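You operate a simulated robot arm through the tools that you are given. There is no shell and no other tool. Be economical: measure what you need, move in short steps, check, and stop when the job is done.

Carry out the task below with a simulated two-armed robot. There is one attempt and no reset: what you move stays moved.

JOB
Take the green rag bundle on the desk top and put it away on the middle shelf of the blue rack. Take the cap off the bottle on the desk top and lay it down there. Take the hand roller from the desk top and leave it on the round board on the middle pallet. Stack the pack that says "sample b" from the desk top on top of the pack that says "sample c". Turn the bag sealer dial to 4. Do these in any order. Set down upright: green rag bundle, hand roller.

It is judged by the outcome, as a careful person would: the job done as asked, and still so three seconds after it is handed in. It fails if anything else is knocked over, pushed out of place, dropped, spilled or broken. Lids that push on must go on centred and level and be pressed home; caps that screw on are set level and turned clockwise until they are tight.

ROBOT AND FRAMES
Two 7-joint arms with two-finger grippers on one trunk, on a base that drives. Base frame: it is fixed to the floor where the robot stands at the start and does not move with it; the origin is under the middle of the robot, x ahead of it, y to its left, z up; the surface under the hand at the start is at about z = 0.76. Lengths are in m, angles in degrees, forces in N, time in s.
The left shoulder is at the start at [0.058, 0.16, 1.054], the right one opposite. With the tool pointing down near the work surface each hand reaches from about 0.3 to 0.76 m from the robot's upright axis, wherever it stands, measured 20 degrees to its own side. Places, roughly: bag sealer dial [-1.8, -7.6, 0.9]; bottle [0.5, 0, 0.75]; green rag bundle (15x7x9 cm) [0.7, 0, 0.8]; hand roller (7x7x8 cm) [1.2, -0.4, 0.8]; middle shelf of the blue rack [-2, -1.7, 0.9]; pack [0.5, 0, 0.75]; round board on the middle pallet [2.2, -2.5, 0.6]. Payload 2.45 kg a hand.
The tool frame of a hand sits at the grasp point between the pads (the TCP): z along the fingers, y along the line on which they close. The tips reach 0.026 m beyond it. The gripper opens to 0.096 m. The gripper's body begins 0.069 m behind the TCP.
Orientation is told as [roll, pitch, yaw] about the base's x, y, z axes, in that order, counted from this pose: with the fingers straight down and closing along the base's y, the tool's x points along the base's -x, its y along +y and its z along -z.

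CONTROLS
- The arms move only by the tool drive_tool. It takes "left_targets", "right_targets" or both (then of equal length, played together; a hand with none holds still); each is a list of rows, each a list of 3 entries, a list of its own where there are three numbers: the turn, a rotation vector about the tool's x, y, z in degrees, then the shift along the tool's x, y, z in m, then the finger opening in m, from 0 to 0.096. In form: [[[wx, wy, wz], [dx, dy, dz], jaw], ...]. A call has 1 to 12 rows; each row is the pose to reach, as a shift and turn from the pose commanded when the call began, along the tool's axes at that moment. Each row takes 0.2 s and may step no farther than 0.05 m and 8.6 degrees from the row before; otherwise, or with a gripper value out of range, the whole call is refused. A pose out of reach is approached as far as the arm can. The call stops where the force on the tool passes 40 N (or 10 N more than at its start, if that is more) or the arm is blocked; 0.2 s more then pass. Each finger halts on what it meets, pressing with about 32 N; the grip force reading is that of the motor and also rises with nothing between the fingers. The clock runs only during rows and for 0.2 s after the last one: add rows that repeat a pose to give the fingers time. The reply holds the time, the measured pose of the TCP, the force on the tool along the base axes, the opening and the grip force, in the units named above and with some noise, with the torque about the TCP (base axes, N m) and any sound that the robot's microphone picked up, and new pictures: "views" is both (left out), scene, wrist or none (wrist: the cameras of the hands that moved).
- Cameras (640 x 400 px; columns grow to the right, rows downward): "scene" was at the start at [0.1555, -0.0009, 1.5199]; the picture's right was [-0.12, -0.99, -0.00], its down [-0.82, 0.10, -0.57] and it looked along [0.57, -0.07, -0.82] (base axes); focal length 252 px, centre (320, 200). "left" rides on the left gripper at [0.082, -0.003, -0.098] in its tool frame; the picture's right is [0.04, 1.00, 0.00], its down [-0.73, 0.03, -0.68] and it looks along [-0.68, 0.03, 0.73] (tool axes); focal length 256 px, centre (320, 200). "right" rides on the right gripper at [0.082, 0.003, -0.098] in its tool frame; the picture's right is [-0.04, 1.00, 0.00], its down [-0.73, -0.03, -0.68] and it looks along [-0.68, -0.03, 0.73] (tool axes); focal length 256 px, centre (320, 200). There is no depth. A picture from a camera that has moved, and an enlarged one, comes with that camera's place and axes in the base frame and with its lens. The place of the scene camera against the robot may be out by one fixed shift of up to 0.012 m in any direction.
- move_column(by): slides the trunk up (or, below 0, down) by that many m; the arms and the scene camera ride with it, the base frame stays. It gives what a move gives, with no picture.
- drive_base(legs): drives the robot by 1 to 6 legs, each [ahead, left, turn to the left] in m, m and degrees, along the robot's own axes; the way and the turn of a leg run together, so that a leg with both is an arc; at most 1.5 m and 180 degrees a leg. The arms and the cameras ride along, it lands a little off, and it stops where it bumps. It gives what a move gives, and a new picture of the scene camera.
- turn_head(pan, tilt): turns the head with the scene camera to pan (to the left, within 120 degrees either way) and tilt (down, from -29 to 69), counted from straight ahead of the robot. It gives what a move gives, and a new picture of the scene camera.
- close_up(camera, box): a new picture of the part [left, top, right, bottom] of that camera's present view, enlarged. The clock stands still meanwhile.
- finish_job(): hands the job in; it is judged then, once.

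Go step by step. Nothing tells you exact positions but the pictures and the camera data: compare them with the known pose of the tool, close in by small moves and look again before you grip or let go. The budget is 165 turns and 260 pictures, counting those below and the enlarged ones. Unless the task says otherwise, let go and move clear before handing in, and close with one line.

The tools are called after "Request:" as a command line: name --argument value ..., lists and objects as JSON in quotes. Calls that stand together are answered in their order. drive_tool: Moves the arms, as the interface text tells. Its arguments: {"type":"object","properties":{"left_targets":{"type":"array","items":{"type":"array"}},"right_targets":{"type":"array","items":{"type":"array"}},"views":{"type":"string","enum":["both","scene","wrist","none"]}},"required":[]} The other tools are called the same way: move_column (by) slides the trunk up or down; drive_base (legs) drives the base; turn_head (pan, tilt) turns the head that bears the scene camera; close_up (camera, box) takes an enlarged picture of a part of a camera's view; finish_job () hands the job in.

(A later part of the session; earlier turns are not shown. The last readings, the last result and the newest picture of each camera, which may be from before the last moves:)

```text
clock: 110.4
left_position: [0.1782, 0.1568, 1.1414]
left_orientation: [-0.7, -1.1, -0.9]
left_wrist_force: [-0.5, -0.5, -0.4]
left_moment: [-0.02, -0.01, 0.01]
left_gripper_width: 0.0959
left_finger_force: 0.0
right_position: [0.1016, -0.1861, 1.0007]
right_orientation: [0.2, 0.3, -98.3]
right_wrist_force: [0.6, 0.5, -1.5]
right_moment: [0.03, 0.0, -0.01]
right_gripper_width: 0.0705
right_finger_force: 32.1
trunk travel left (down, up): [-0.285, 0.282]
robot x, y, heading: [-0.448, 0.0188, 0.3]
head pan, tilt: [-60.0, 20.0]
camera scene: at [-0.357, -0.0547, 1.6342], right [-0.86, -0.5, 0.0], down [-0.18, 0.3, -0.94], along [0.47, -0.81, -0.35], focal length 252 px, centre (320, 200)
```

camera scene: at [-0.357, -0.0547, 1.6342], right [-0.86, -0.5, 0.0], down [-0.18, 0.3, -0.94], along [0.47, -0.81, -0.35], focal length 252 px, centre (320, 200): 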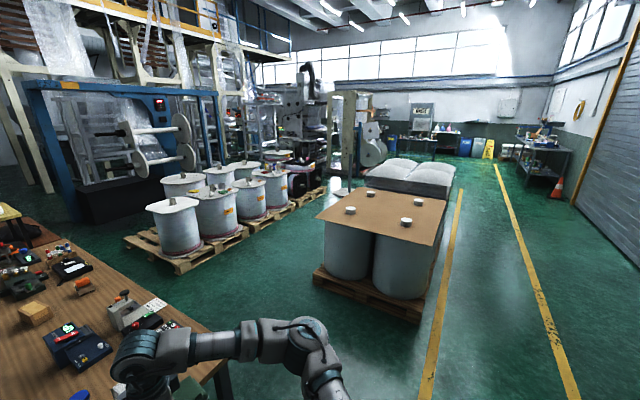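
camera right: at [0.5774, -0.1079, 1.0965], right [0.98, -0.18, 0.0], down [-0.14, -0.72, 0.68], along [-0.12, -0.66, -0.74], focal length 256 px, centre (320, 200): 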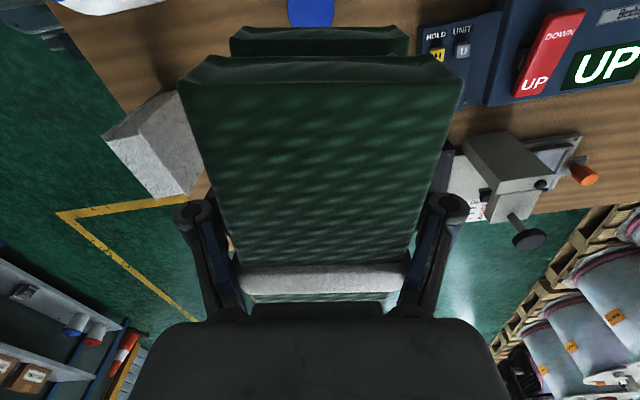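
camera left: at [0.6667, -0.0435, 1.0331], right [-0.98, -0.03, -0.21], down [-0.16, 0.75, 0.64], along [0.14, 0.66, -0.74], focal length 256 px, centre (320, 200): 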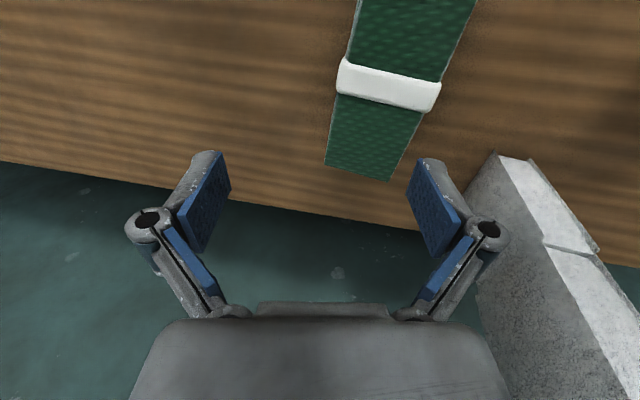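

The rack's middle shelf is at z≈0.9 with only about 0.3 m clearance, so a hand from above won't fit. I'll set the rag on the free near-right corner of the desk, lengthwise, and regrip it from its near end with a tilted hand.

Request:
drive_tool --right_targets '[[[0, 0, -8.2], [-0.013, 0.008, 0], 0.04], [[0, 0, -16.4], [-0.026, 0.016, 0], 0.04], [[0, 0, -24.6], [-0.039, 0.024, 0], 0.04], [[0, 0, -32.8], [-0.052, 0.032, 0], 0.04], [[0, 0, -41], [-0.065, 0.04, 0], 0.04], [[0, 0, -49.2], [-0.078, 0.048, 0], 0.04], [[0, 0, -57.4], [-0.091, 0.056, 0], 0.04], [[0, 0, -65.6], [-0.104, 0.064, 0], 0.04], [[0, 0, -73.8], [-0.117, 0.072, 0], 0.04], [[0, 0, -82], [-0.13, 0.08, 0], 0.04], [[0, 0, -90.2], [-0.143, 0.088, 0], 0.04], [[0, 0, -98.3], [-0.158, 0.094, 0], 0.04]]' --views "none"

Request:
turn_head --pan -20 --tilt 50

Request:
drive_base --legs '[[0.25, 0, 0]]'

Request:
close_up --camera "right" --box '[0, 0, 640, 400]'

```text
clock: 113.0
left_position: [0.1786, 0.1551, 1.1406]
left_orientation: [-0.7, -1.0, -0.9]
left_wrist_force: [-0.8, 0.0, -0.8]
left_moment: [-0.02, 0.01, 0.0]
left_gripper_width: 0.0959
left_finger_force: 0.0
right_position: [0.171, -0.3563, 1.0004]
right_orientation: [0.1, -0.3, 0.2]
right_wrist_force: [-0.2, -0.2, -1.4]
right_moment: [-0.03, -0.02, 0.0]
right_gripper_width: 0.0698
right_finger_force: 31.8
trunk travel left (down, up): [-0.285, 0.282]
robot x, y, heading: [-0.4459, 0.0154, 0.1]
head pan, tilt: [-60.0, 20.0]
```

```text
clock: 114.0
left_position: [0.1771, 0.1563, 1.1417]
left_orientation: [-0.7, -1.0, -0.9]
left_wrist_force: [0.2, 0.5, -0.6]
left_moment: [0.01, 0.0, -0.01]
left_gripper_width: 0.096
left_finger_force: 0.1
right_position: [0.1706, -0.355, 0.9999]
right_orientation: [0.1, -0.3, -0.1]
right_wrist_force: [-0.2, -0.2, -2.4]
right_moment: [0.0, 0.04, -0.03]
right_gripper_width: 0.0693
right_finger_force: 31.8
trunk travel left (down, up): [-0.285, 0.282]
robot x, y, heading: [-0.4447, 0.0183, 0.5]
head pan, tilt: [-20.0, 50.0]
camera scene: at [-0.3314, -0.0015, 1.5885], right [-0.34, -0.94, 0.0], down [-0.72, 0.26, -0.64], along [0.6, -0.22, -0.77], focal length 252 px, centre (320, 200)
```

scene: 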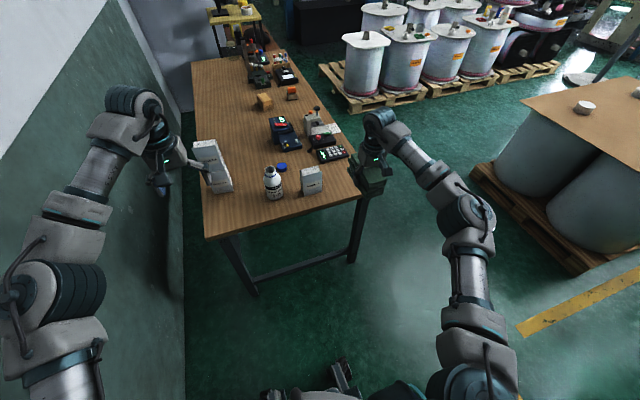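

```text
clock: 115.9
left_position: [0.4418, 0.1595, 1.1421]
left_orientation: [-0.7, -1.0, -0.8]
left_wrist_force: [0.3, -0.1, -0.4]
left_moment: [0.0, -0.01, 0.0]
left_gripper_width: 0.0962
left_finger_force: 0.0
right_position: [0.4346, -0.3524, 1.0004]
right_orientation: [0.1, -0.4, 0.3]
right_wrist_force: [-0.3, 0.3, -0.9]
right_moment: [0.0, 0.03, 0.02]
right_gripper_width: 0.0687
right_finger_force: 31.6
trunk travel left (down, up): [-0.285, 0.282]
robot x, y, heading: [-0.1813, 0.0245, 0.5]
head pan, tilt: [-20.0, 50.0]
camera scene: at [-0.0687, 0.0013, 1.5887], right [-0.33, -0.94, 0.0], down [-0.72, 0.26, -0.64], along [0.6, -0.21, -0.77], focal length 252 px, centre (320, 200)
```

scene: 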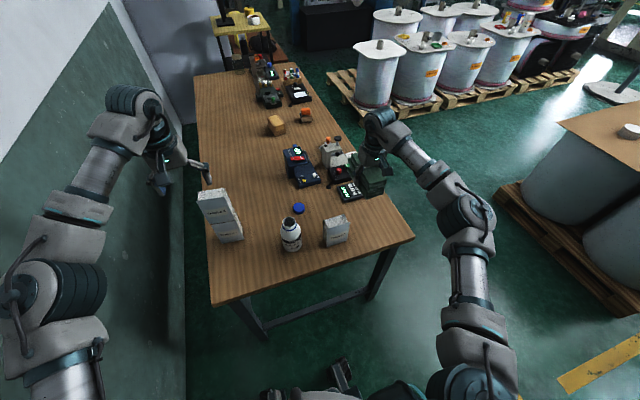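

```text
1.00 times, centred on (320, 200) of right (not enlarged: the box is as wide or as high as the picture)
camera zoom: at [0.3527, -0.3494, 1.0985], right [0.04, 1.0, 0.0], down [0.73, -0.03, 0.68], along [0.68, -0.02, -0.73], focal length 256 px, centre (320, 200)
```

zoom: 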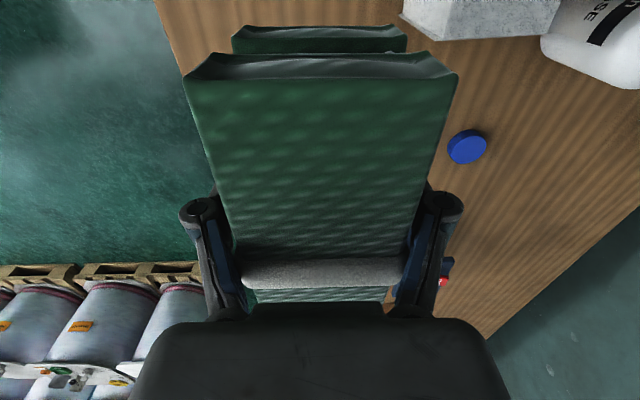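

Lowering the rag onto the free corner at (0.395, -0.35).

Request:
drive_tool --right_targets '[[[0, 0, 0], [0.038, 0, 0.02], 0.04], [[0, 0, 0], [0.038, 0, 0.06], 0.04], [[0, 0, 0], [0.038, 0, 0.1], 0.04], [[0, 0, 0], [0.038, 0, 0.14], 0.04], [[0, 0, 0], [0.038, 0, 0.18], 0.04], [[0, 0, 0], [0.038, 0, 0.194], 0.04], [[0, 0, 0], [0.038, 0, 0.198], 0.04], [[0, 0, 0], [0.038, 0, 0.2], 0.04]]' --views "both"

Request:
close_up --camera "scene" --box '[260, 130, 440, 290]'

```text
clock: 117.7
left_position: [0.4361, 0.1598, 1.1446]
left_orientation: [-0.6, -1.3, -0.8]
left_wrist_force: [-0.6, 0.0, -0.4]
left_moment: [-0.02, 0.01, -0.03]
left_gripper_width: 0.0963
left_finger_force: 0.1
right_position: [0.3954, -0.3543, 0.8042]
right_orientation: [-0.1, -0.7, 0.2]
right_wrist_force: [-0.6, -6.4, 11.1]
right_moment: [0.16, 0.87, 0.42]
right_gripper_width: 0.0683
right_finger_force: 32.2
trunk travel left (down, up): [-0.285, 0.282]
robot x, y, heading: [-0.1812, 0.0164, 0.4]
head pan, tilt: [-20.0, 50.0]
camera scene: at [-0.0705, 0.0003, 1.589], right [-0.33, -0.94, 0.0], down [-0.72, 0.26, -0.64], along [0.6, -0.21, -0.77], focal length 252 px, centre (320, 200)
camera right: at [0.3126, -0.3517, 0.9015], right [0.04, 1.0, 0.0], down [0.72, -0.03, 0.69], along [0.69, -0.02, -0.73], focal length 256 px, centre (320, 200)
```

scene: 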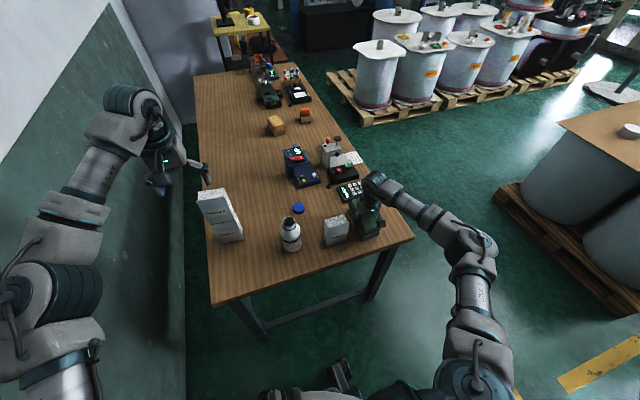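
right: 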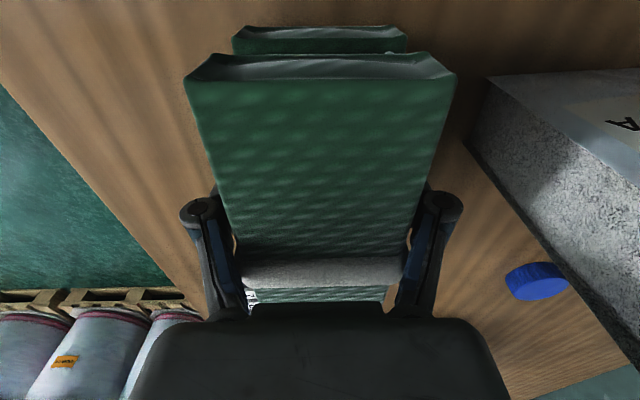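

```text
2.50 times, centred on (350, 210) of scene
camera zoom: at [-0.0705, 0.0003, 1.589], right [-0.33, -0.94, 0.0], down [-0.72, 0.26, -0.64], along [0.6, -0.21, -0.77], focal length 630 px, centre (245, 175)
```

zoom: 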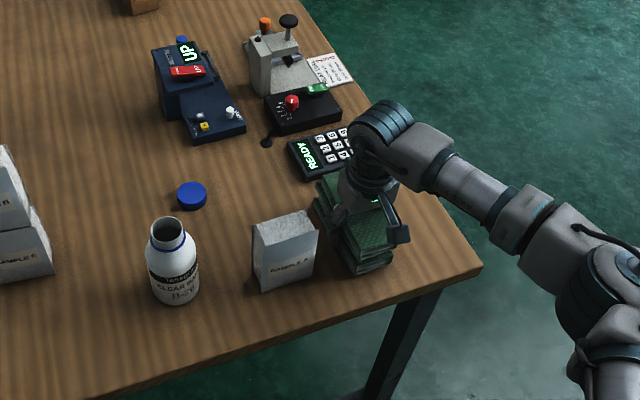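

Contact with the desk. Releasing the rag and rising.

Request:
drive_tool --right_targets '[[[0, 0, 0], [0, 0, -0.002], 0.07], [[0, 0, 0], [0, 0, -0.002], 0.08], [[0, 0, 0], [0, 0, -0.002], 0.09], [[0, 0, 0], [0, 0, -0.002], 0.09], [[0, 0, 0], [0, 0, -0.03], 0.09], [[0, 0, 0], [0, 0, -0.07], 0.09], [[0, 0, 0], [0, 0, -0.11], 0.09], [[0, 0, 0], [0, 0, -0.15], 0.09]]' --views "both"

```text
clock: 119.5
left_position: [0.4371, 0.1611, 1.1437]
left_orientation: [-0.7, -1.2, -0.7]
left_wrist_force: [-0.7, -0.5, 0.0]
left_moment: [0.0, 0.02, -0.03]
left_gripper_width: 0.0959
left_finger_force: 0.0
right_position: [0.3942, -0.3527, 0.9517]
right_orientation: [0.1, -0.6, 0.2]
right_wrist_force: [-1.3, -0.4, 0.3]
right_moment: [-0.02, 0.0, -0.02]
right_gripper_width: 0.0901
right_finger_force: 0.0
trunk travel left (down, up): [-0.285, 0.282]
robot x, y, heading: [-0.1821, 0.0229, 0.4]
head pan, tilt: [-20.0, 50.0]
camera scene: at [-0.0688, 0.0015, 1.5886], right [-0.33, -0.94, 0.0], down [-0.72, 0.26, -0.64], along [0.6, -0.21, -0.77], focal length 252 px, centre (320, 200)
camera right: at [0.3105, -0.3496, 1.049], right [0.04, 1.0, 0.0], down [0.73, -0.03, 0.69], along [0.69, -0.02, -0.73], focal length 256 px, centre (320, 200)
```

scene: 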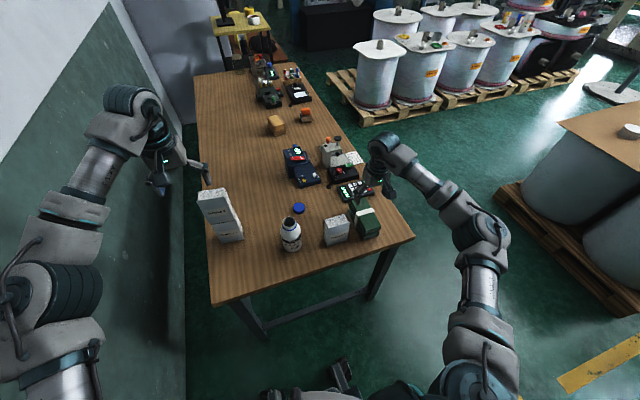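
right: 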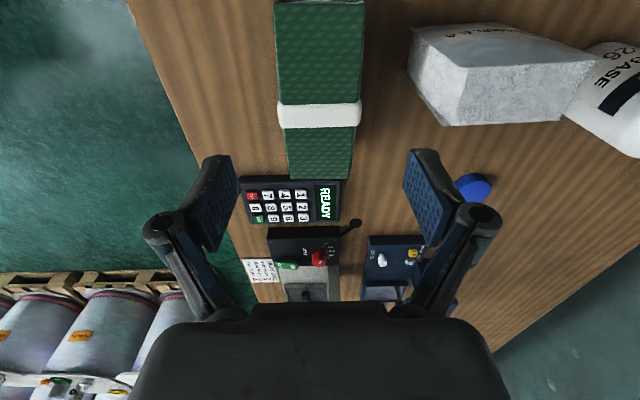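

The rag stands on the desk with its near end at about x 0.32. Backing up a little and tilting the right hand to approach that end.

Request:
drive_base --legs '[[-0.11, 0, 0]]'

Request:
drive_tool --right_targets '[[[0, -7.2, 0], [0.01, 0, 0], 0.096], [[0, -14.4, 0], [0.01, 0, 0.01], 0.096], [[0, -21.6, 0], [0.01, 0, 0.02], 0.096], [[0, -28.8, 0], [0.01, 0, 0.03], 0.096], [[0, -36, 0], [0.01, 0, 0.045], 0.096], [[0, -43.2, 0], [0.01, 0, 0.06], 0.096], [[0, -50, 0], [0.01, 0, 0.075], 0.096], [[0, -50, 0], [0.01, 0, 0.075], 0.096]]' --views "both"

```text
clock: 120.7
left_position: [0.3274, 0.155, 1.1443]
left_orientation: [-0.7, -1.2, -1.1]
left_wrist_force: [-0.7, -0.2, -1.5]
left_moment: [-0.01, -0.02, 0.0]
left_gripper_width: 0.0958
left_finger_force: 0.1
right_position: [0.2805, -0.3582, 0.9511]
right_orientation: [0.1, -0.7, -0.2]
right_wrist_force: [-0.4, -0.2, 0.1]
right_moment: [0.03, 0.0, 0.01]
right_gripper_width: 0.09
right_finger_force: 0.0
trunk travel left (down, up): [-0.285, 0.282]
robot x, y, heading: [-0.2945, 0.0174, 0.1]
head pan, tilt: [-20.0, 50.0]
camera scene: at [-0.1783, 0.0, 1.5884], right [-0.34, -0.94, 0.0], down [-0.72, 0.26, -0.64], along [0.6, -0.22, -0.77], focal length 252 px, centre (320, 200)
```

scene: 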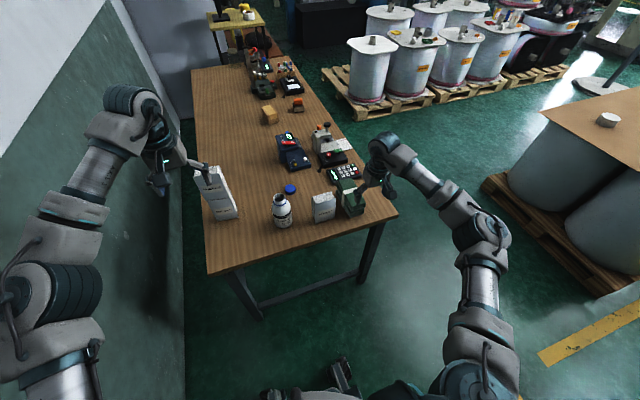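

```text
clock: 122.5
left_position: [0.3222, 0.1554, 1.149]
left_orientation: [-0.7, -1.6, -1.1]
left_wrist_force: [0.5, -0.3, 0.0]
left_moment: [-0.01, -0.02, 0.0]
left_gripper_width: 0.0961
left_finger_force: 0.0
right_position: [0.2675, -0.3573, 0.8792]
right_orientation: [0.1, -51.0, -0.2]
right_wrist_force: [0.8, -0.7, 0.4]
right_moment: [0.01, -0.01, 0.01]
right_gripper_width: 0.0958
right_finger_force: 0.0
trunk travel left (down, up): [-0.285, 0.282]
robot x, y, heading: [-0.2978, 0.02, -0.1]
head pan, tilt: [-20.0, 50.0]
camera scene: at [-0.1804, -0.0008, 1.5886], right [-0.34, -0.94, 0.0], down [-0.72, 0.26, -0.64], along [0.6, -0.22, -0.77], focal length 252 px, centre (320, 200)
camera right: at [0.1397, -0.3536, 0.8779], right [0.03, 1.0, 0.03], down [-0.07, -0.03, 1.0], along [1.0, -0.03, 0.06], focal length 256 px, centre (320, 200)
```

scene: 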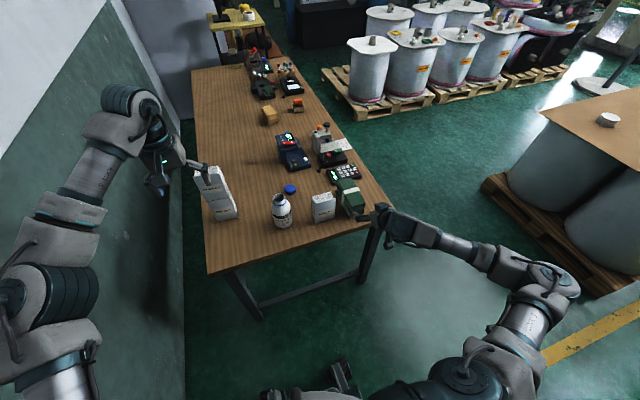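
right: 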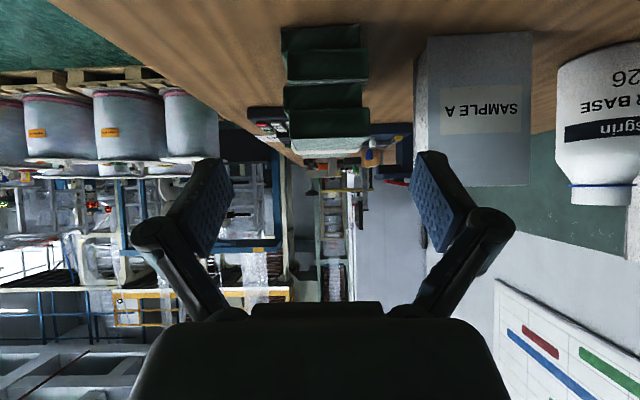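

The rag's near end is at about x 0.34 and centred laterally. Moving in along the fingers.

Request:
drive_tool --right_targets '[[[0, 0, 0], [-0.014, 0, 0.03], 0.096], [[0, 0, 0], [-0.014, 0, 0.06], 0.096], [[0, 0, 0], [-0.014, 0, 0.08], 0.096], [[0, 0, 0], [-0.014, 0, 0.1], 0.096]]' --views "both"

Request:
close_up --camera "scene" --box '[300, 140, 420, 240]'

```text
clock: 123.5
left_position: [0.3242, 0.1553, 1.1458]
left_orientation: [-0.6, -1.5, -1.1]
left_wrist_force: [1.0, 1.1, -0.6]
left_moment: [0.01, 0.02, -0.01]
left_gripper_width: 0.0959
left_finger_force: 0.1
right_position: [0.3543, -0.357, 0.8261]
right_orientation: [0.0, -50.7, -0.2]
right_wrist_force: [0.3, 0.4, -0.3]
right_moment: [-0.01, 0.03, 0.0]
right_gripper_width: 0.096
right_finger_force: 0.1
trunk travel left (down, up): [-0.285, 0.282]
robot x, y, heading: [-0.296, 0.0173, -0.1]
head pan, tilt: [-20.0, 50.0]
camera scene: at [-0.1785, -0.0005, 1.5884], right [-0.34, -0.94, 0.0], down [-0.72, 0.26, -0.64], along [0.6, -0.22, -0.77], focal length 252 px, centre (320, 200)
camera right: at [0.2272, -0.3537, 0.825], right [0.03, 1.0, 0.03], down [-0.06, -0.03, 1.0], along [1.0, -0.03, 0.06], focal length 256 px, centre (320, 200)
```

scene: 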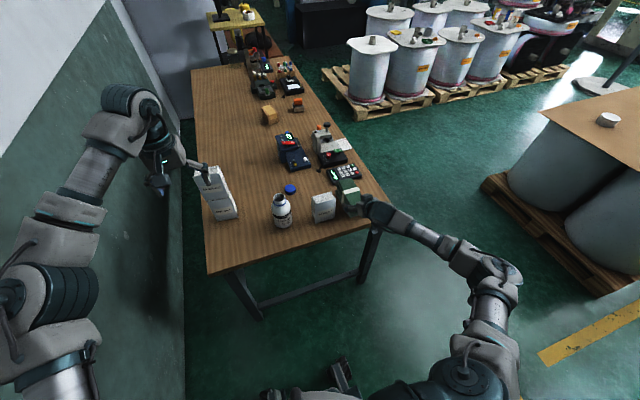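
right: 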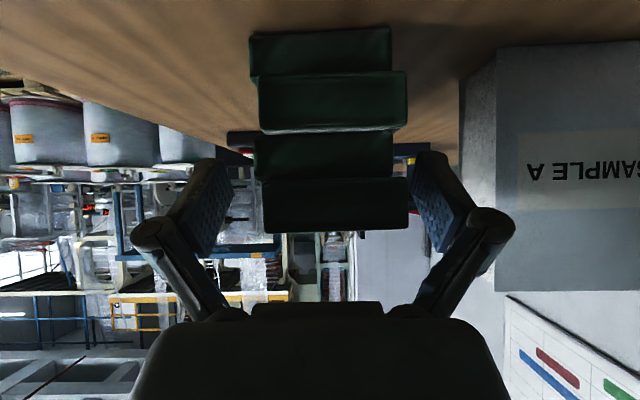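

```text
4.00 times, centred on (360, 190) of scene
camera zoom: at [-0.1785, -0.0005, 1.5884], right [-0.34, -0.94, 0.0], down [-0.72, 0.26, -0.64], along [0.6, -0.22, -0.77], focal length 1008 px, centre (160, 240)
```

zoom: 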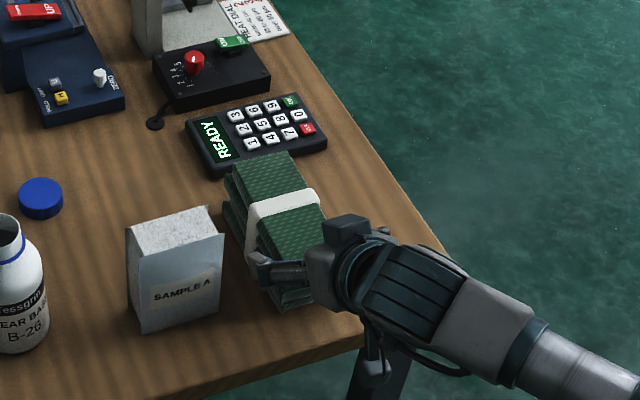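

Request:
drive_tool --right_targets '[[[0, 0, 0], [-0.004, 0.004, 0.0], 0.096], [[0, 0, 0], [-0.004, 0.004, 0.02], 0.096], [[0, 0, 0], [-0.004, 0.004, 0.042], 0.096], [[0, 0, 0], [-0.004, 0.004, 0.042], 0.075], [[0, 0, 0], [-0.004, 0.004, 0.042], 0.055], [[0, 0, 0], [-0.004, 0.004, 0.042], 0.04], [[0, 0, 0], [-0.004, 0.004, 0.042], 0.04]]' --views "wrist"

Request:
close_up --camera "scene" --box '[300, 140, 420, 240]'

```text
clock: 124.8
left_position: [0.3186, 0.1566, 1.1491]
left_orientation: [-0.8, -1.7, -1.1]
left_wrist_force: [-0.3, 0.0, 0.0]
left_moment: [-0.01, -0.02, -0.01]
left_gripper_width: 0.0959
left_finger_force: 0.0
right_position: [0.3893, -0.3544, 0.8187]
right_orientation: [0.1, -52.2, -0.3]
right_wrist_force: [-4.2, -0.2, 25.8]
right_moment: [-0.12, 0.61, 0.2]
right_gripper_width: 0.0769
right_finger_force: 31.7
trunk travel left (down, up): [-0.285, 0.282]
robot x, y, heading: [-0.2956, 0.0198, 0.3]
head pan, tilt: [-20.0, 50.0]
stopped in row 6 (right hand): the force on the tool passed its limit at 41 N (the readings are from after the stop); the commanded pose is now the measured one
camera right: at [0.2624, -0.3502, 0.8136], right [0.03, 1.0, 0.03], down [-0.09, -0.03, 1.0], along [1.0, -0.03, 0.09], focal length 256 px, centre (320, 200)
```

right: 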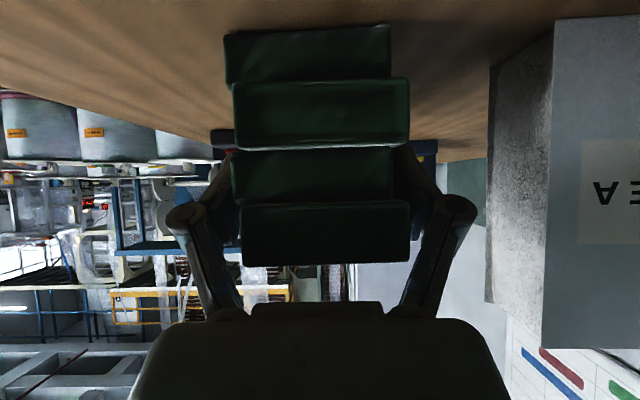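

```text
4.00 times, centred on (360, 190) of scene
camera zoom: at [-0.1858, 0.0023, 1.5892], right [-0.34, -0.94, 0.0], down [-0.72, 0.26, -0.64], along [0.6, -0.22, -0.77], focal length 1008 px, centre (160, 240)
```

zoom: 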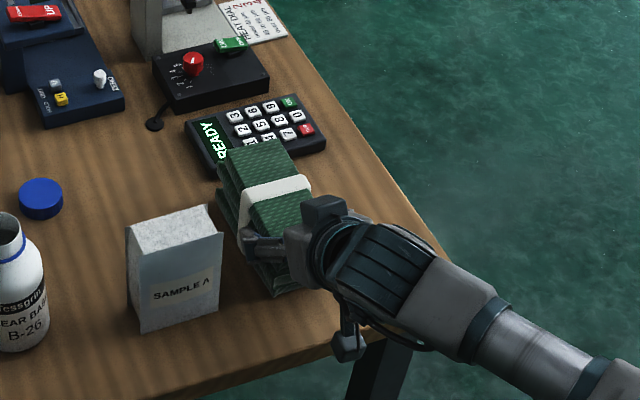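

The fingers hold the bundle (77 mm), though there is some upward push. I'll lift it slightly and check that it comes up level.

Request:
drive_tool --right_targets '[[[0, 0, 0], [-0.012, 0, -0.01], 0.04], [[0, 0, 0], [-0.025, 0, -0.02], 0.04], [[0, 0, 0], [-0.045, 0, -0.036], 0.04], [[0, 0, 0], [-0.07, 0, -0.056], 0.04], [[0, 0, 0], [-0.07, 0, -0.056], 0.04]]' --views "wrist"

Request:
close_up --camera "scene" --box '[280, 140, 420, 240]'

```text
clock: 126.0
left_position: [0.3206, 0.1554, 1.1492]
left_orientation: [-0.7, -1.6, -1.2]
left_wrist_force: [-0.8, -0.4, 0.1]
left_moment: [-0.06, 0.01, 0.03]
left_gripper_width: 0.0958
left_finger_force: 0.1
right_position: [0.3899, -0.3538, 0.9008]
right_orientation: [0.2, -51.4, -0.3]
right_wrist_force: [0.0, -1.2, -1.5]
right_moment: [-0.02, 0.06, 0.0]
right_gripper_width: 0.0748
right_finger_force: 32.2
trunk travel left (down, up): [-0.285, 0.282]
robot x, y, heading: [-0.292, 0.0157, 0.1]
head pan, tilt: [-20.0, 50.0]
camera right: at [0.2607, -0.3506, 0.8975], right [0.03, 1.0, 0.03], down [-0.07, -0.03, 1.0], along [1.0, -0.03, 0.07], focal length 256 px, centre (320, 200)
```

right: 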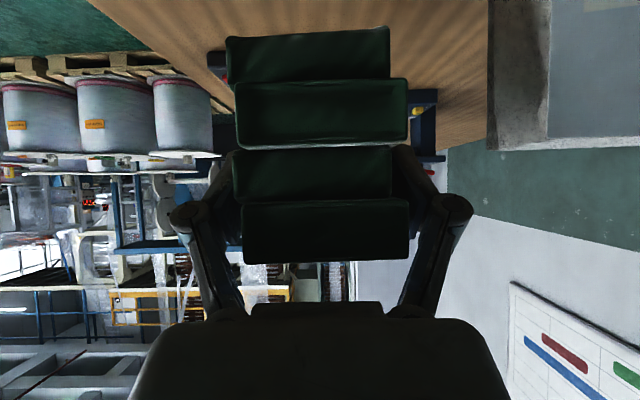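

```text
4.00 times, centred on (350, 190) of scene
camera zoom: at [-0.1793, -0.0006, 1.5885], right [-0.34, -0.94, 0.0], down [-0.72, 0.26, -0.64], along [0.6, -0.22, -0.77], focal length 1008 px, centre (200, 240)
```

zoom: 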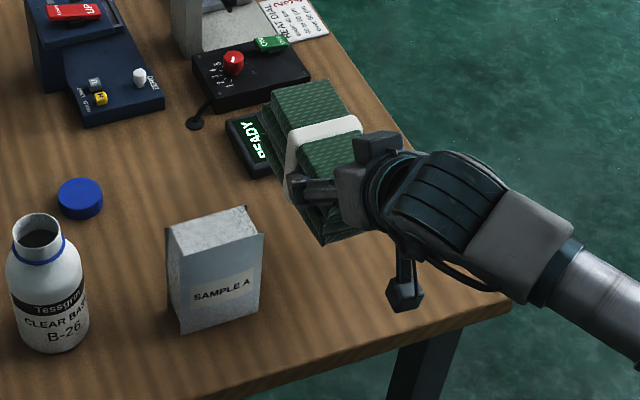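

The bundle is held level, with its bottom 6 cm below the TCP. Now I'll back away, move right and turn around toward the rack.

Request:
drive_base --legs '[[-0.58, 0, 0], [0, -0.62, 0], [0, 0, -90], [0, 0, -90]]'

Request:
turn_head --pan 10 --tilt 20

```text
clock: 140.1
left_position: [-1.4982, -0.7577, 1.149]
left_orientation: [-0.4, -1.7, 179.5]
left_wrist_force: [-0.7, 0.4, -1.3]
left_moment: [0.03, 0.02, 0.01]
left_gripper_width: 0.096
left_finger_force: 0.0
right_position: [-1.5724, -0.249, 0.8991]
right_orientation: [0.3, -51.5, -179.8]
right_wrist_force: [0.0, 0.0, -1.9]
right_moment: [-0.01, -0.03, 0.0]
right_gripper_width: 0.0679
right_finger_force: 31.8
trunk travel left (down, up): [-0.285, 0.282]
robot x, y, heading: [-0.8859, -0.6168, -179.4]
head pan, tilt: [-20.0, 50.0]
camera scene: at [-1.0058, -0.5767, 1.5884], right [0.33, 0.94, 0.0], down [0.73, -0.26, -0.64], along [-0.6, 0.21, -0.77], focal length 252 px, centre (320, 200)
```

scene: 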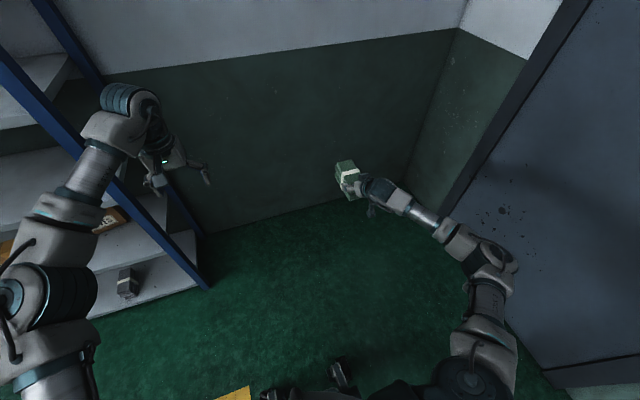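

```text
clock: 141.0
left_position: [-1.4936, -0.7585, 1.153]
left_orientation: [-0.8, -1.8, 179.5]
left_wrist_force: [-0.5, 0.6, -0.3]
left_moment: [-0.03, -0.02, 0.0]
left_gripper_width: 0.0959
left_finger_force: 0.1
right_position: [-1.5688, -0.2503, 0.9031]
right_orientation: [0.1, -51.8, -179.6]
right_wrist_force: [-0.5, 0.5, -1.6]
right_moment: [-0.03, -0.08, -0.01]
right_gripper_width: 0.0676
right_finger_force: 31.9
trunk travel left (down, up): [-0.285, 0.282]
robot x, y, heading: [-0.8849, -0.6124, -179.2]
head pan, tilt: [10.0, 20.0]
camera scene: at [-1.0247, -0.6217, 1.634], right [-0.18, 0.98, 0.0], down [0.34, 0.06, -0.94], along [-0.92, -0.17, -0.35], focal length 252 px, centre (320, 200)
```

scene: 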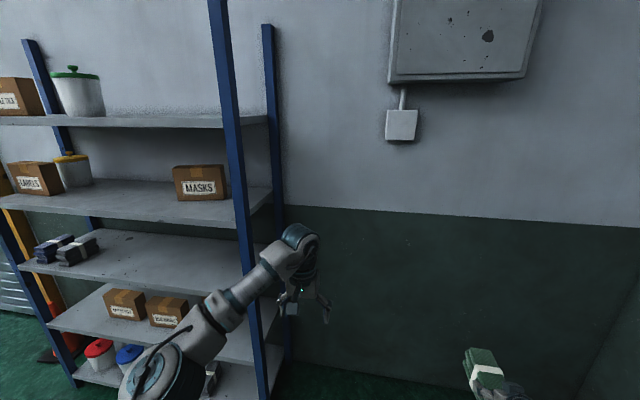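

The middle shelf has two other bundles at its far end and is free otherwise. I'll pull the left hand back, then strafe along the rack.

Request:
drive_tool --left_targets '[[[0, 0, 0], [0.04, 0, 0], 0.05], [[0, 0, 0], [0.08, 0, 0], 0.05], [[0, 0, 0], [0.12, 0, 0], 0.05], [[0, 0, 0], [0.16, 0, 0], 0.05], [[0, 0, 0], [0.2, 0, 0], 0.05]]' --views "none"

Request:
drive_base --legs '[[0, 1.3, -0.8]]'

Request:
close_up --camera "right" --box '[0, 0, 640, 400]'

```text
clock: 142.2
left_position: [-1.2912, -0.7614, 1.1421]
left_orientation: [-0.7, -1.8, 179.6]
left_wrist_force: [0.0, 0.5, 0.3]
left_moment: [-0.02, -0.02, 0.02]
left_gripper_width: 0.0503
left_finger_force: 0.1
right_position: [-1.5679, -0.2509, 0.9028]
right_orientation: [0.2, -51.8, -179.6]
right_wrist_force: [-0.7, 0.3, -1.9]
right_moment: [0.0, -0.07, -0.02]
right_gripper_width: 0.0677
right_finger_force: 31.8
trunk travel left (down, up): [-0.285, 0.282]
robot x, y, heading: [-0.8855, -0.6156, -179.4]
head pan, tilt: [10.0, 20.0]
```

```text
clock: 148.8
left_position: [-1.2855, -2.0639, 1.1432]
left_orientation: [-0.5, -1.8, 178.7]
left_wrist_force: [-0.6, -0.3, 0.8]
left_moment: [0.02, 0.05, 0.01]
left_gripper_width: 0.05
left_finger_force: 0.0
right_position: [-1.5549, -1.5518, 0.9016]
right_orientation: [0.4, -51.7, 179.4]
right_wrist_force: [-0.2, 1.7, -1.3]
right_moment: [-0.01, -0.04, 0.01]
right_gripper_width: 0.0672
right_finger_force: 32.2
trunk travel left (down, up): [-0.285, 0.282]
robot x, y, heading: [-0.8755, -1.9278, -180.0]
head pan, tilt: [10.0, 20.0]
camera scene: at [-1.0153, -1.9268, 1.6342], right [-0.17, 0.98, -0.01], down [0.34, 0.05, -0.94], along [-0.92, -0.17, -0.35], focal length 252 px, centre (320, 200)
```

scene: 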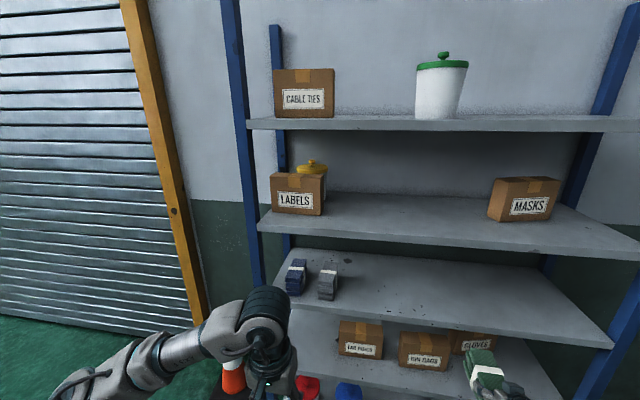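

```text
1.00 times, centred on (320, 200) of right (not enlarged: the box is as wide or as high as the picture)
camera zoom: at [-1.4275, -1.5551, 0.8985], right [-0.03, -1.0, 0.04], down [0.08, 0.03, 1.0], along [-1.0, 0.03, 0.08], focal length 256 px, centre (320, 200)
```

zoom: 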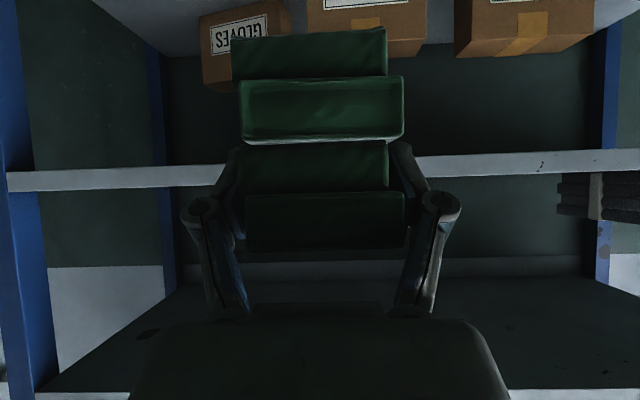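

The middle shelf top is at z≈0.903 with the front edge at x≈-1.79. Raising the rag to clear it, then advancing part way.

Request:
drive_tool --right_targets '[[[0, 0, 0], [-0.02, 0, -0.016], 0.04], [[0, 0, 0], [-0.04, 0, -0.031], 0.04], [[0, 0, 0], [-0.062, 0, -0.049], 0.04], [[0, 0, 0], [-0.062, 0, -0.049], 0.04]]' --views "none"

Request:
turn_head --pan -25 --tilt 35

Request:
drive_base --legs '[[0.12, 0, 0]]'

Request:
close_up --camera "right" --box '[0, 0, 640, 400]'

```text
clock: 149.8
left_position: [-1.2819, -2.0686, 1.1453]
left_orientation: [-0.7, -1.9, 178.9]
left_wrist_force: [0.4, -0.6, 0.6]
left_moment: [0.01, -0.01, -0.03]
left_gripper_width: 0.05
left_finger_force: 0.1
right_position: [-1.5504, -1.5537, 0.9846]
right_orientation: [0.0, -51.8, 179.6]
right_wrist_force: [-0.6, -0.1, -2.4]
right_moment: [-0.03, -0.07, 0.05]
right_gripper_width: 0.0675
right_finger_force: 32.1
trunk travel left (down, up): [-0.285, 0.282]
robot x, y, heading: [-0.8748, -1.9291, -179.9]
head pan, tilt: [10.0, 20.0]
```

```text
clock: 150.8
left_position: [-1.281, -2.0675, 1.1452]
left_orientation: [-0.8, -2.2, 178.8]
left_wrist_force: [0.6, 0.1, 1.0]
left_moment: [0.01, -0.03, 0.0]
left_gripper_width: 0.0498
left_finger_force: 0.0
right_position: [-1.5512, -1.5539, 0.9841]
right_orientation: [0.0, -51.8, 179.6]
right_wrist_force: [0.0, -0.1, -1.8]
right_moment: [-0.01, -0.07, 0.01]
right_gripper_width: 0.0673
right_finger_force: 32.4
trunk travel left (down, up): [-0.285, 0.282]
robot x, y, heading: [-0.874, -1.9277, -180.1]
head pan, tilt: [-25.0, 35.0]
camera scene: at [-1.0033, -1.8794, 1.6103], right [0.42, 0.91, 0.0], down [0.52, -0.24, -0.82], along [-0.74, 0.34, -0.58], focal length 252 px, centre (320, 200)
```

scene: 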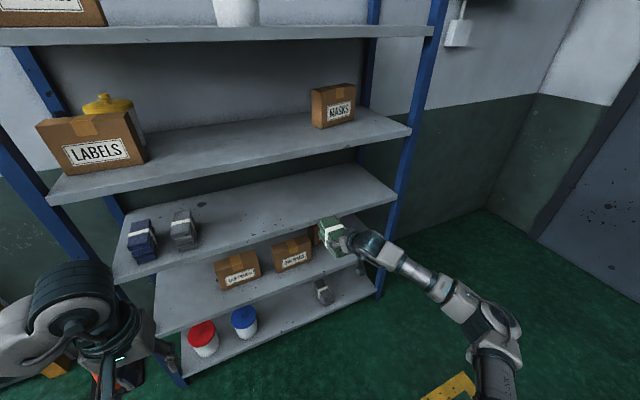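

```text
clock: 152.0
left_position: [-1.401, -2.0694, 1.1445]
left_orientation: [-0.7, -2.0, 178.9]
left_wrist_force: [-0.1, -0.5, -1.2]
left_moment: [0.03, -0.01, 0.01]
left_gripper_width: 0.0501
left_finger_force: 0.0
right_position: [-1.671, -1.555, 0.9839]
right_orientation: [0.0, -51.9, 179.8]
right_wrist_force: [-0.8, 0.6, -2.4]
right_moment: [-0.01, -0.03, 0.0]
right_gripper_width: 0.0675
right_finger_force: 31.8
trunk travel left (down, up): [-0.285, 0.282]
robot x, y, heading: [-0.9935, -1.9306, -179.8]
head pan, tilt: [-25.0, 35.0]
camera scene: at [-1.1211, -1.8799, 1.6104], right [0.42, 0.91, 0.0], down [0.52, -0.24, -0.82], along [-0.74, 0.34, -0.58], focal length 252 px, centre (320, 200)
```

scene: 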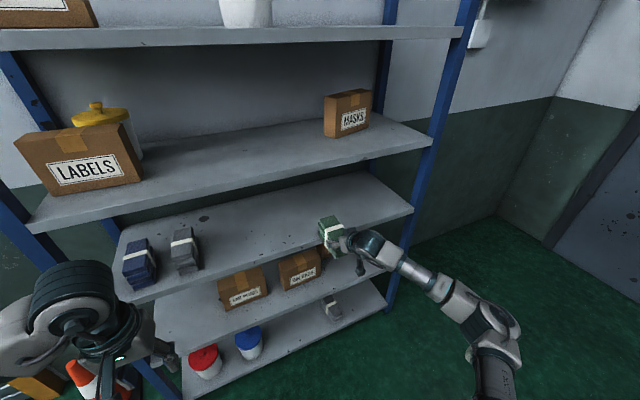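

```text
1.00 times, centred on (320, 200) of right (not enlarged: the box is as wide or as high as the picture)
camera zoom: at [-1.5427, -1.559, 0.9805], right [-0.03, -1.0, 0.03], down [0.08, 0.03, 1.0], along [-1.0, 0.03, 0.08], focal length 256 px, centre (320, 200)
```

zoom: 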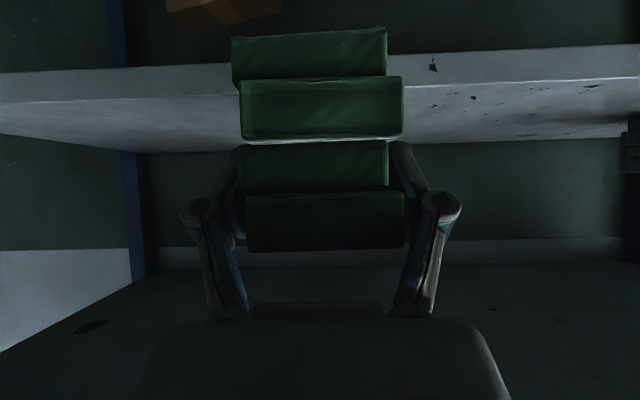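

The bundle clears the shelf by about 1.5 cm. Advancing 19 cm to be over the shelf.

Request:
drive_base --legs '[[0.19, 0, 0]]'

Request:
drive_tool --right_targets '[[[0, 0, 0], [0.004, 0, 0.003], 0.04], [[0, 0, 0], [0.008, 0, 0.006], 0.04], [[0, 0, 0], [0.0095, 0, 0.0075], 0.04], [[0, 0, 0], [0.0095, 0, 0.0075], 0.04]]' --views "wrist"

```text
clock: 153.6
left_position: [-1.5836, -2.0707, 1.1446]
left_orientation: [-0.7, -2.2, 179.2]
left_wrist_force: [-0.6, 0.2, -0.1]
left_moment: [0.0, 0.0, 0.02]
left_gripper_width: 0.0501
left_finger_force: 0.1
right_position: [-1.8552, -1.5583, 0.9856]
right_orientation: [-0.2, -52.0, -180.0]
right_wrist_force: [-0.8, -0.9, -1.7]
right_moment: [0.02, -0.07, 0.01]
right_gripper_width: 0.0676
right_finger_force: 32.2
trunk travel left (down, up): [-0.285, 0.282]
robot x, y, heading: [-1.1834, -1.9261, -179.9]
head pan, tilt: [-25.0, 35.0]
camera scene: at [-1.3077, -1.881, 1.6105], right [0.42, 0.91, 0.0], down [0.52, -0.24, -0.82], along [-0.74, 0.34, -0.58], focal length 252 px, centre (320, 200)
```

scene: 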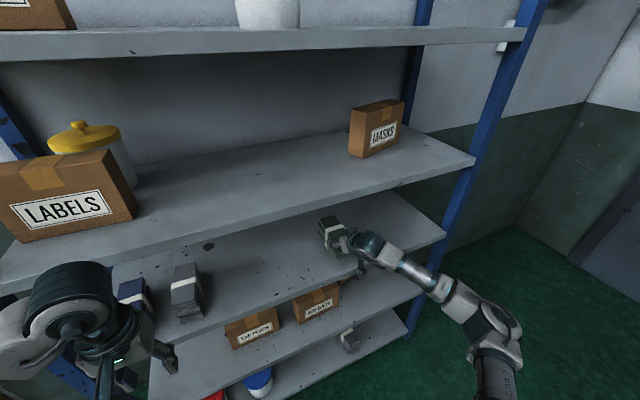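

```text
clock: 154.6
left_position: [-1.5805, -2.0711, 1.1461]
left_orientation: [-0.7, -2.5, 179.1]
left_wrist_force: [-0.3, 0.2, -0.5]
left_moment: [0.0, -0.04, 0.04]
left_gripper_width: 0.0501
left_finger_force: 0.1
right_position: [-1.8511, -1.5604, 0.9758]
right_orientation: [-0.1, -52.1, -179.9]
right_wrist_force: [0.2, -0.3, -1.1]
right_moment: [-0.02, -0.06, -0.01]
right_gripper_width: 0.0676
right_finger_force: 32.7
trunk travel left (down, up): [-0.285, 0.282]
robot x, y, heading: [-1.1803, -1.9277, -179.7]
head pan, tilt: [-25.0, 35.0]
camera right: at [-1.7239, -1.5615, 0.9718], right [-0.03, -1.0, 0.03], down [0.09, 0.03, 1.0], along [-1.0, 0.03, 0.09], focal length 256 px, centre (320, 200)
```

right: 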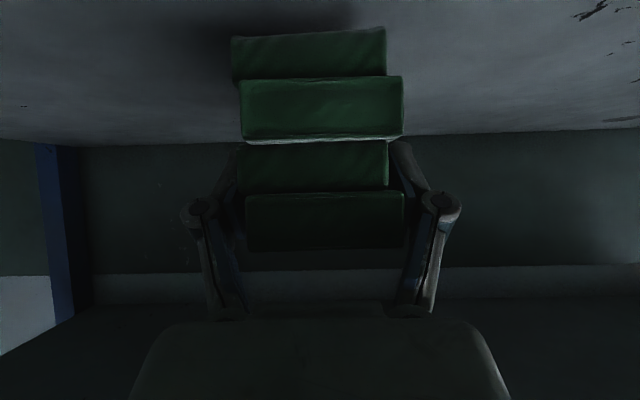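

Request:
drive_tool --right_targets '[[[0, 0, 0], [0.003, 0, 0.0024], 0.04], [[0, 0, 0], [0.006, 0, 0.0048], 0.04], [[0, 0, 0], [0.008, 0, 0.0062], 0.04], [[0, 0, 0], [0.008, 0, 0.0062], 0.04]]' --views "wrist"

```text
clock: 155.6
left_position: [-1.58, -2.0718, 1.1464]
left_orientation: [-0.7, -2.3, 179.2]
left_wrist_force: [-0.5, 0.6, 0.3]
left_moment: [0.0, 0.0, -0.01]
left_gripper_width: 0.0498
left_finger_force: 0.0
right_position: [-1.8523, -1.5582, 0.9638]
right_orientation: [-0.1, -52.1, -179.9]
right_wrist_force: [-0.5, 0.2, -1.4]
right_moment: [-0.01, -0.09, 0.0]
right_gripper_width: 0.0676
right_finger_force: 31.9
trunk travel left (down, up): [-0.285, 0.282]
robot x, y, heading: [-1.1823, -1.9284, -179.5]
head pan, tilt: [-25.0, 35.0]
camera right: at [-1.7249, -1.5615, 0.961], right [-0.02, -1.0, 0.03], down [0.09, 0.03, 1.0], along [-1.0, 0.03, 0.09], focal length 256 px, centre (320, 200)
```

right: 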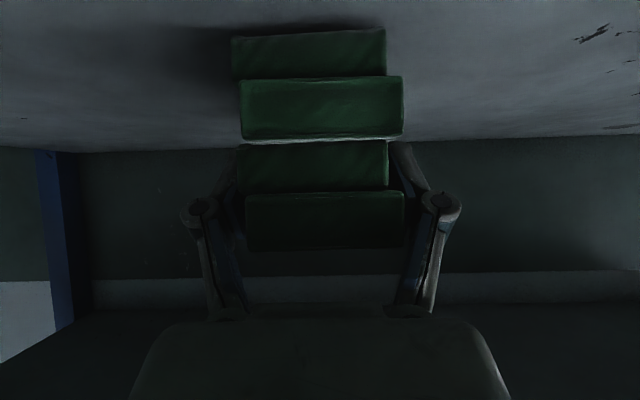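

Still free. Lowering further in small steps.

Request:
drive_tool --right_targets '[[[0, 0, 0], [0.0025, 0, 0.002], 0.04], [[0, 0, 0], [0.005, 0, 0.004], 0.04], [[0, 0, 0], [0.007, 0, 0.0055], 0.04], [[0, 0, 0], [0.007, 0, 0.0055], 0.04]]' --views "none"

```text
clock: 156.6
left_position: [-1.5778, -2.072, 1.1483]
left_orientation: [-0.8, -2.6, 179.1]
left_wrist_force: [0.0, 0.1, -0.1]
left_moment: [0.0, -0.01, 0.02]
left_gripper_width: 0.0501
left_finger_force: 0.0
right_position: [-1.8523, -1.5594, 0.9614]
right_orientation: [-0.1, -52.7, -180.0]
right_wrist_force: [-2.0, 5.5, 23.3]
right_moment: [-0.05, -0.67, 0.15]
right_gripper_width: 0.0677
right_finger_force: 31.9
trunk travel left (down, up): [-0.285, 0.282]
robot x, y, heading: [-1.1806, -1.9237, -179.7]
head pan, tilt: [-25.0, 35.0]
```

The bundle sits on the shelf. Relieving the pressure, opening, and withdrawing straight back.

Request:
drive_tool --right_targets '[[[0, 0, 0], [-0.003, 0, -0.0024], 0.05], [[0, 0, 0], [-0.003, 0, -0.0024], 0.075], [[0, 0, 0], [-0.003, 0, -0.0024], 0.096], [[0, 0, 0], [-0.003, 0, -0.0024], 0.096], [[0, 0, 0], [-0.003, 0, -0.03], 0.096], [[0, 0, 0], [0.005, 0, -0.06], 0.096], [[0, 0, 0], [0.02, 0, -0.09], 0.096], [[0, 0, 0], [0.04, 0, -0.12], 0.096]]' --views "both"

Request:
close_up --camera "scene" --box '[240, 160, 420, 300]'

```text
clock: 158.4
left_position: [-1.578, -2.0726, 1.1469]
left_orientation: [-0.7, -2.4, 179.1]
left_wrist_force: [-0.5, -0.7, 0.3]
left_moment: [0.02, 0.01, 0.0]
left_gripper_width: 0.05
left_finger_force: 0.0
right_position: [-1.733, -1.5573, 1.0006]
right_orientation: [0.0, -52.3, -180.0]
right_wrist_force: [0.1, 0.7, -0.8]
right_moment: [0.01, -0.01, 0.02]
right_gripper_width: 0.0959
right_finger_force: 0.0
trunk travel left (down, up): [-0.285, 0.282]
robot x, y, heading: [-1.1822, -1.9268, -179.9]
head pan, tilt: [-25.0, 35.0]
camera scene: at [-1.3049, -1.8805, 1.6107], right [0.42, 0.91, 0.0], down [0.52, -0.24, -0.82], along [-0.74, 0.34, -0.58], focal length 252 px, centre (320, 200)
camera right: at [-1.6053, -1.5602, 0.9962], right [-0.02, -1.0, 0.03], down [0.09, 0.03, 1.0], along [-1.0, 0.03, 0.09], focal length 256 px, centre (320, 200)
```

scene: 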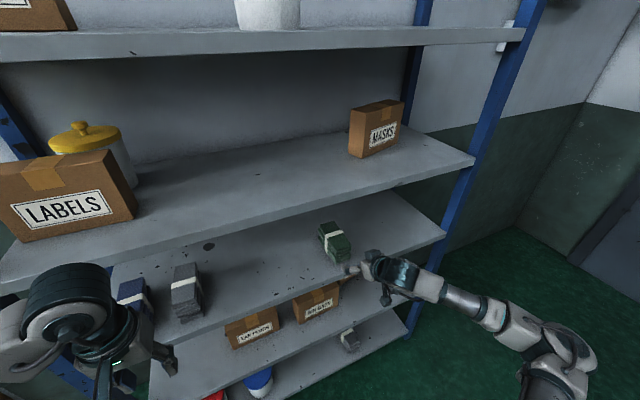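
right: 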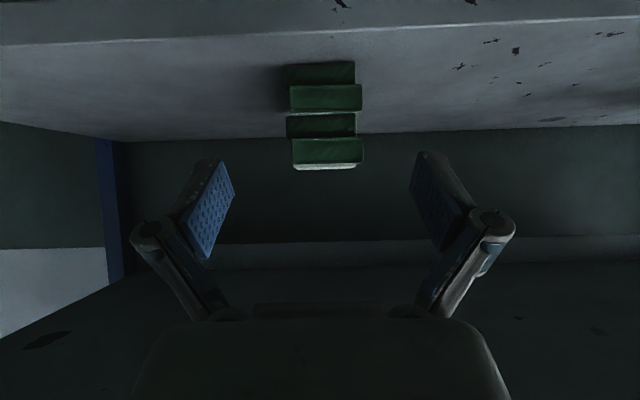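

```text
2.86 times, centred on (330, 230) of scene
camera zoom: at [-1.3049, -1.8805, 1.6107], right [0.42, 0.91, 0.0], down [0.52, -0.24, -0.82], along [-0.74, 0.34, -0.58], focal length 720 px, centre (291, 114)
```

zoom: 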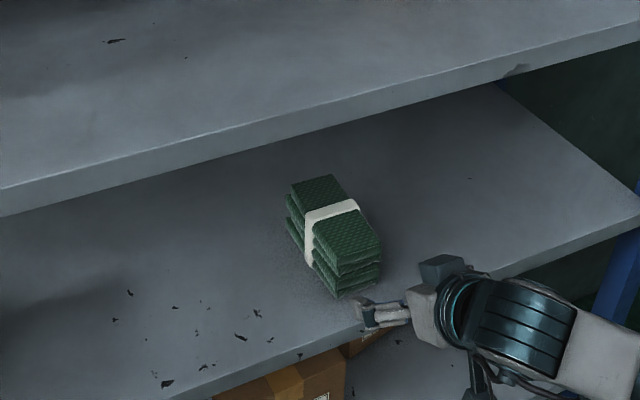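

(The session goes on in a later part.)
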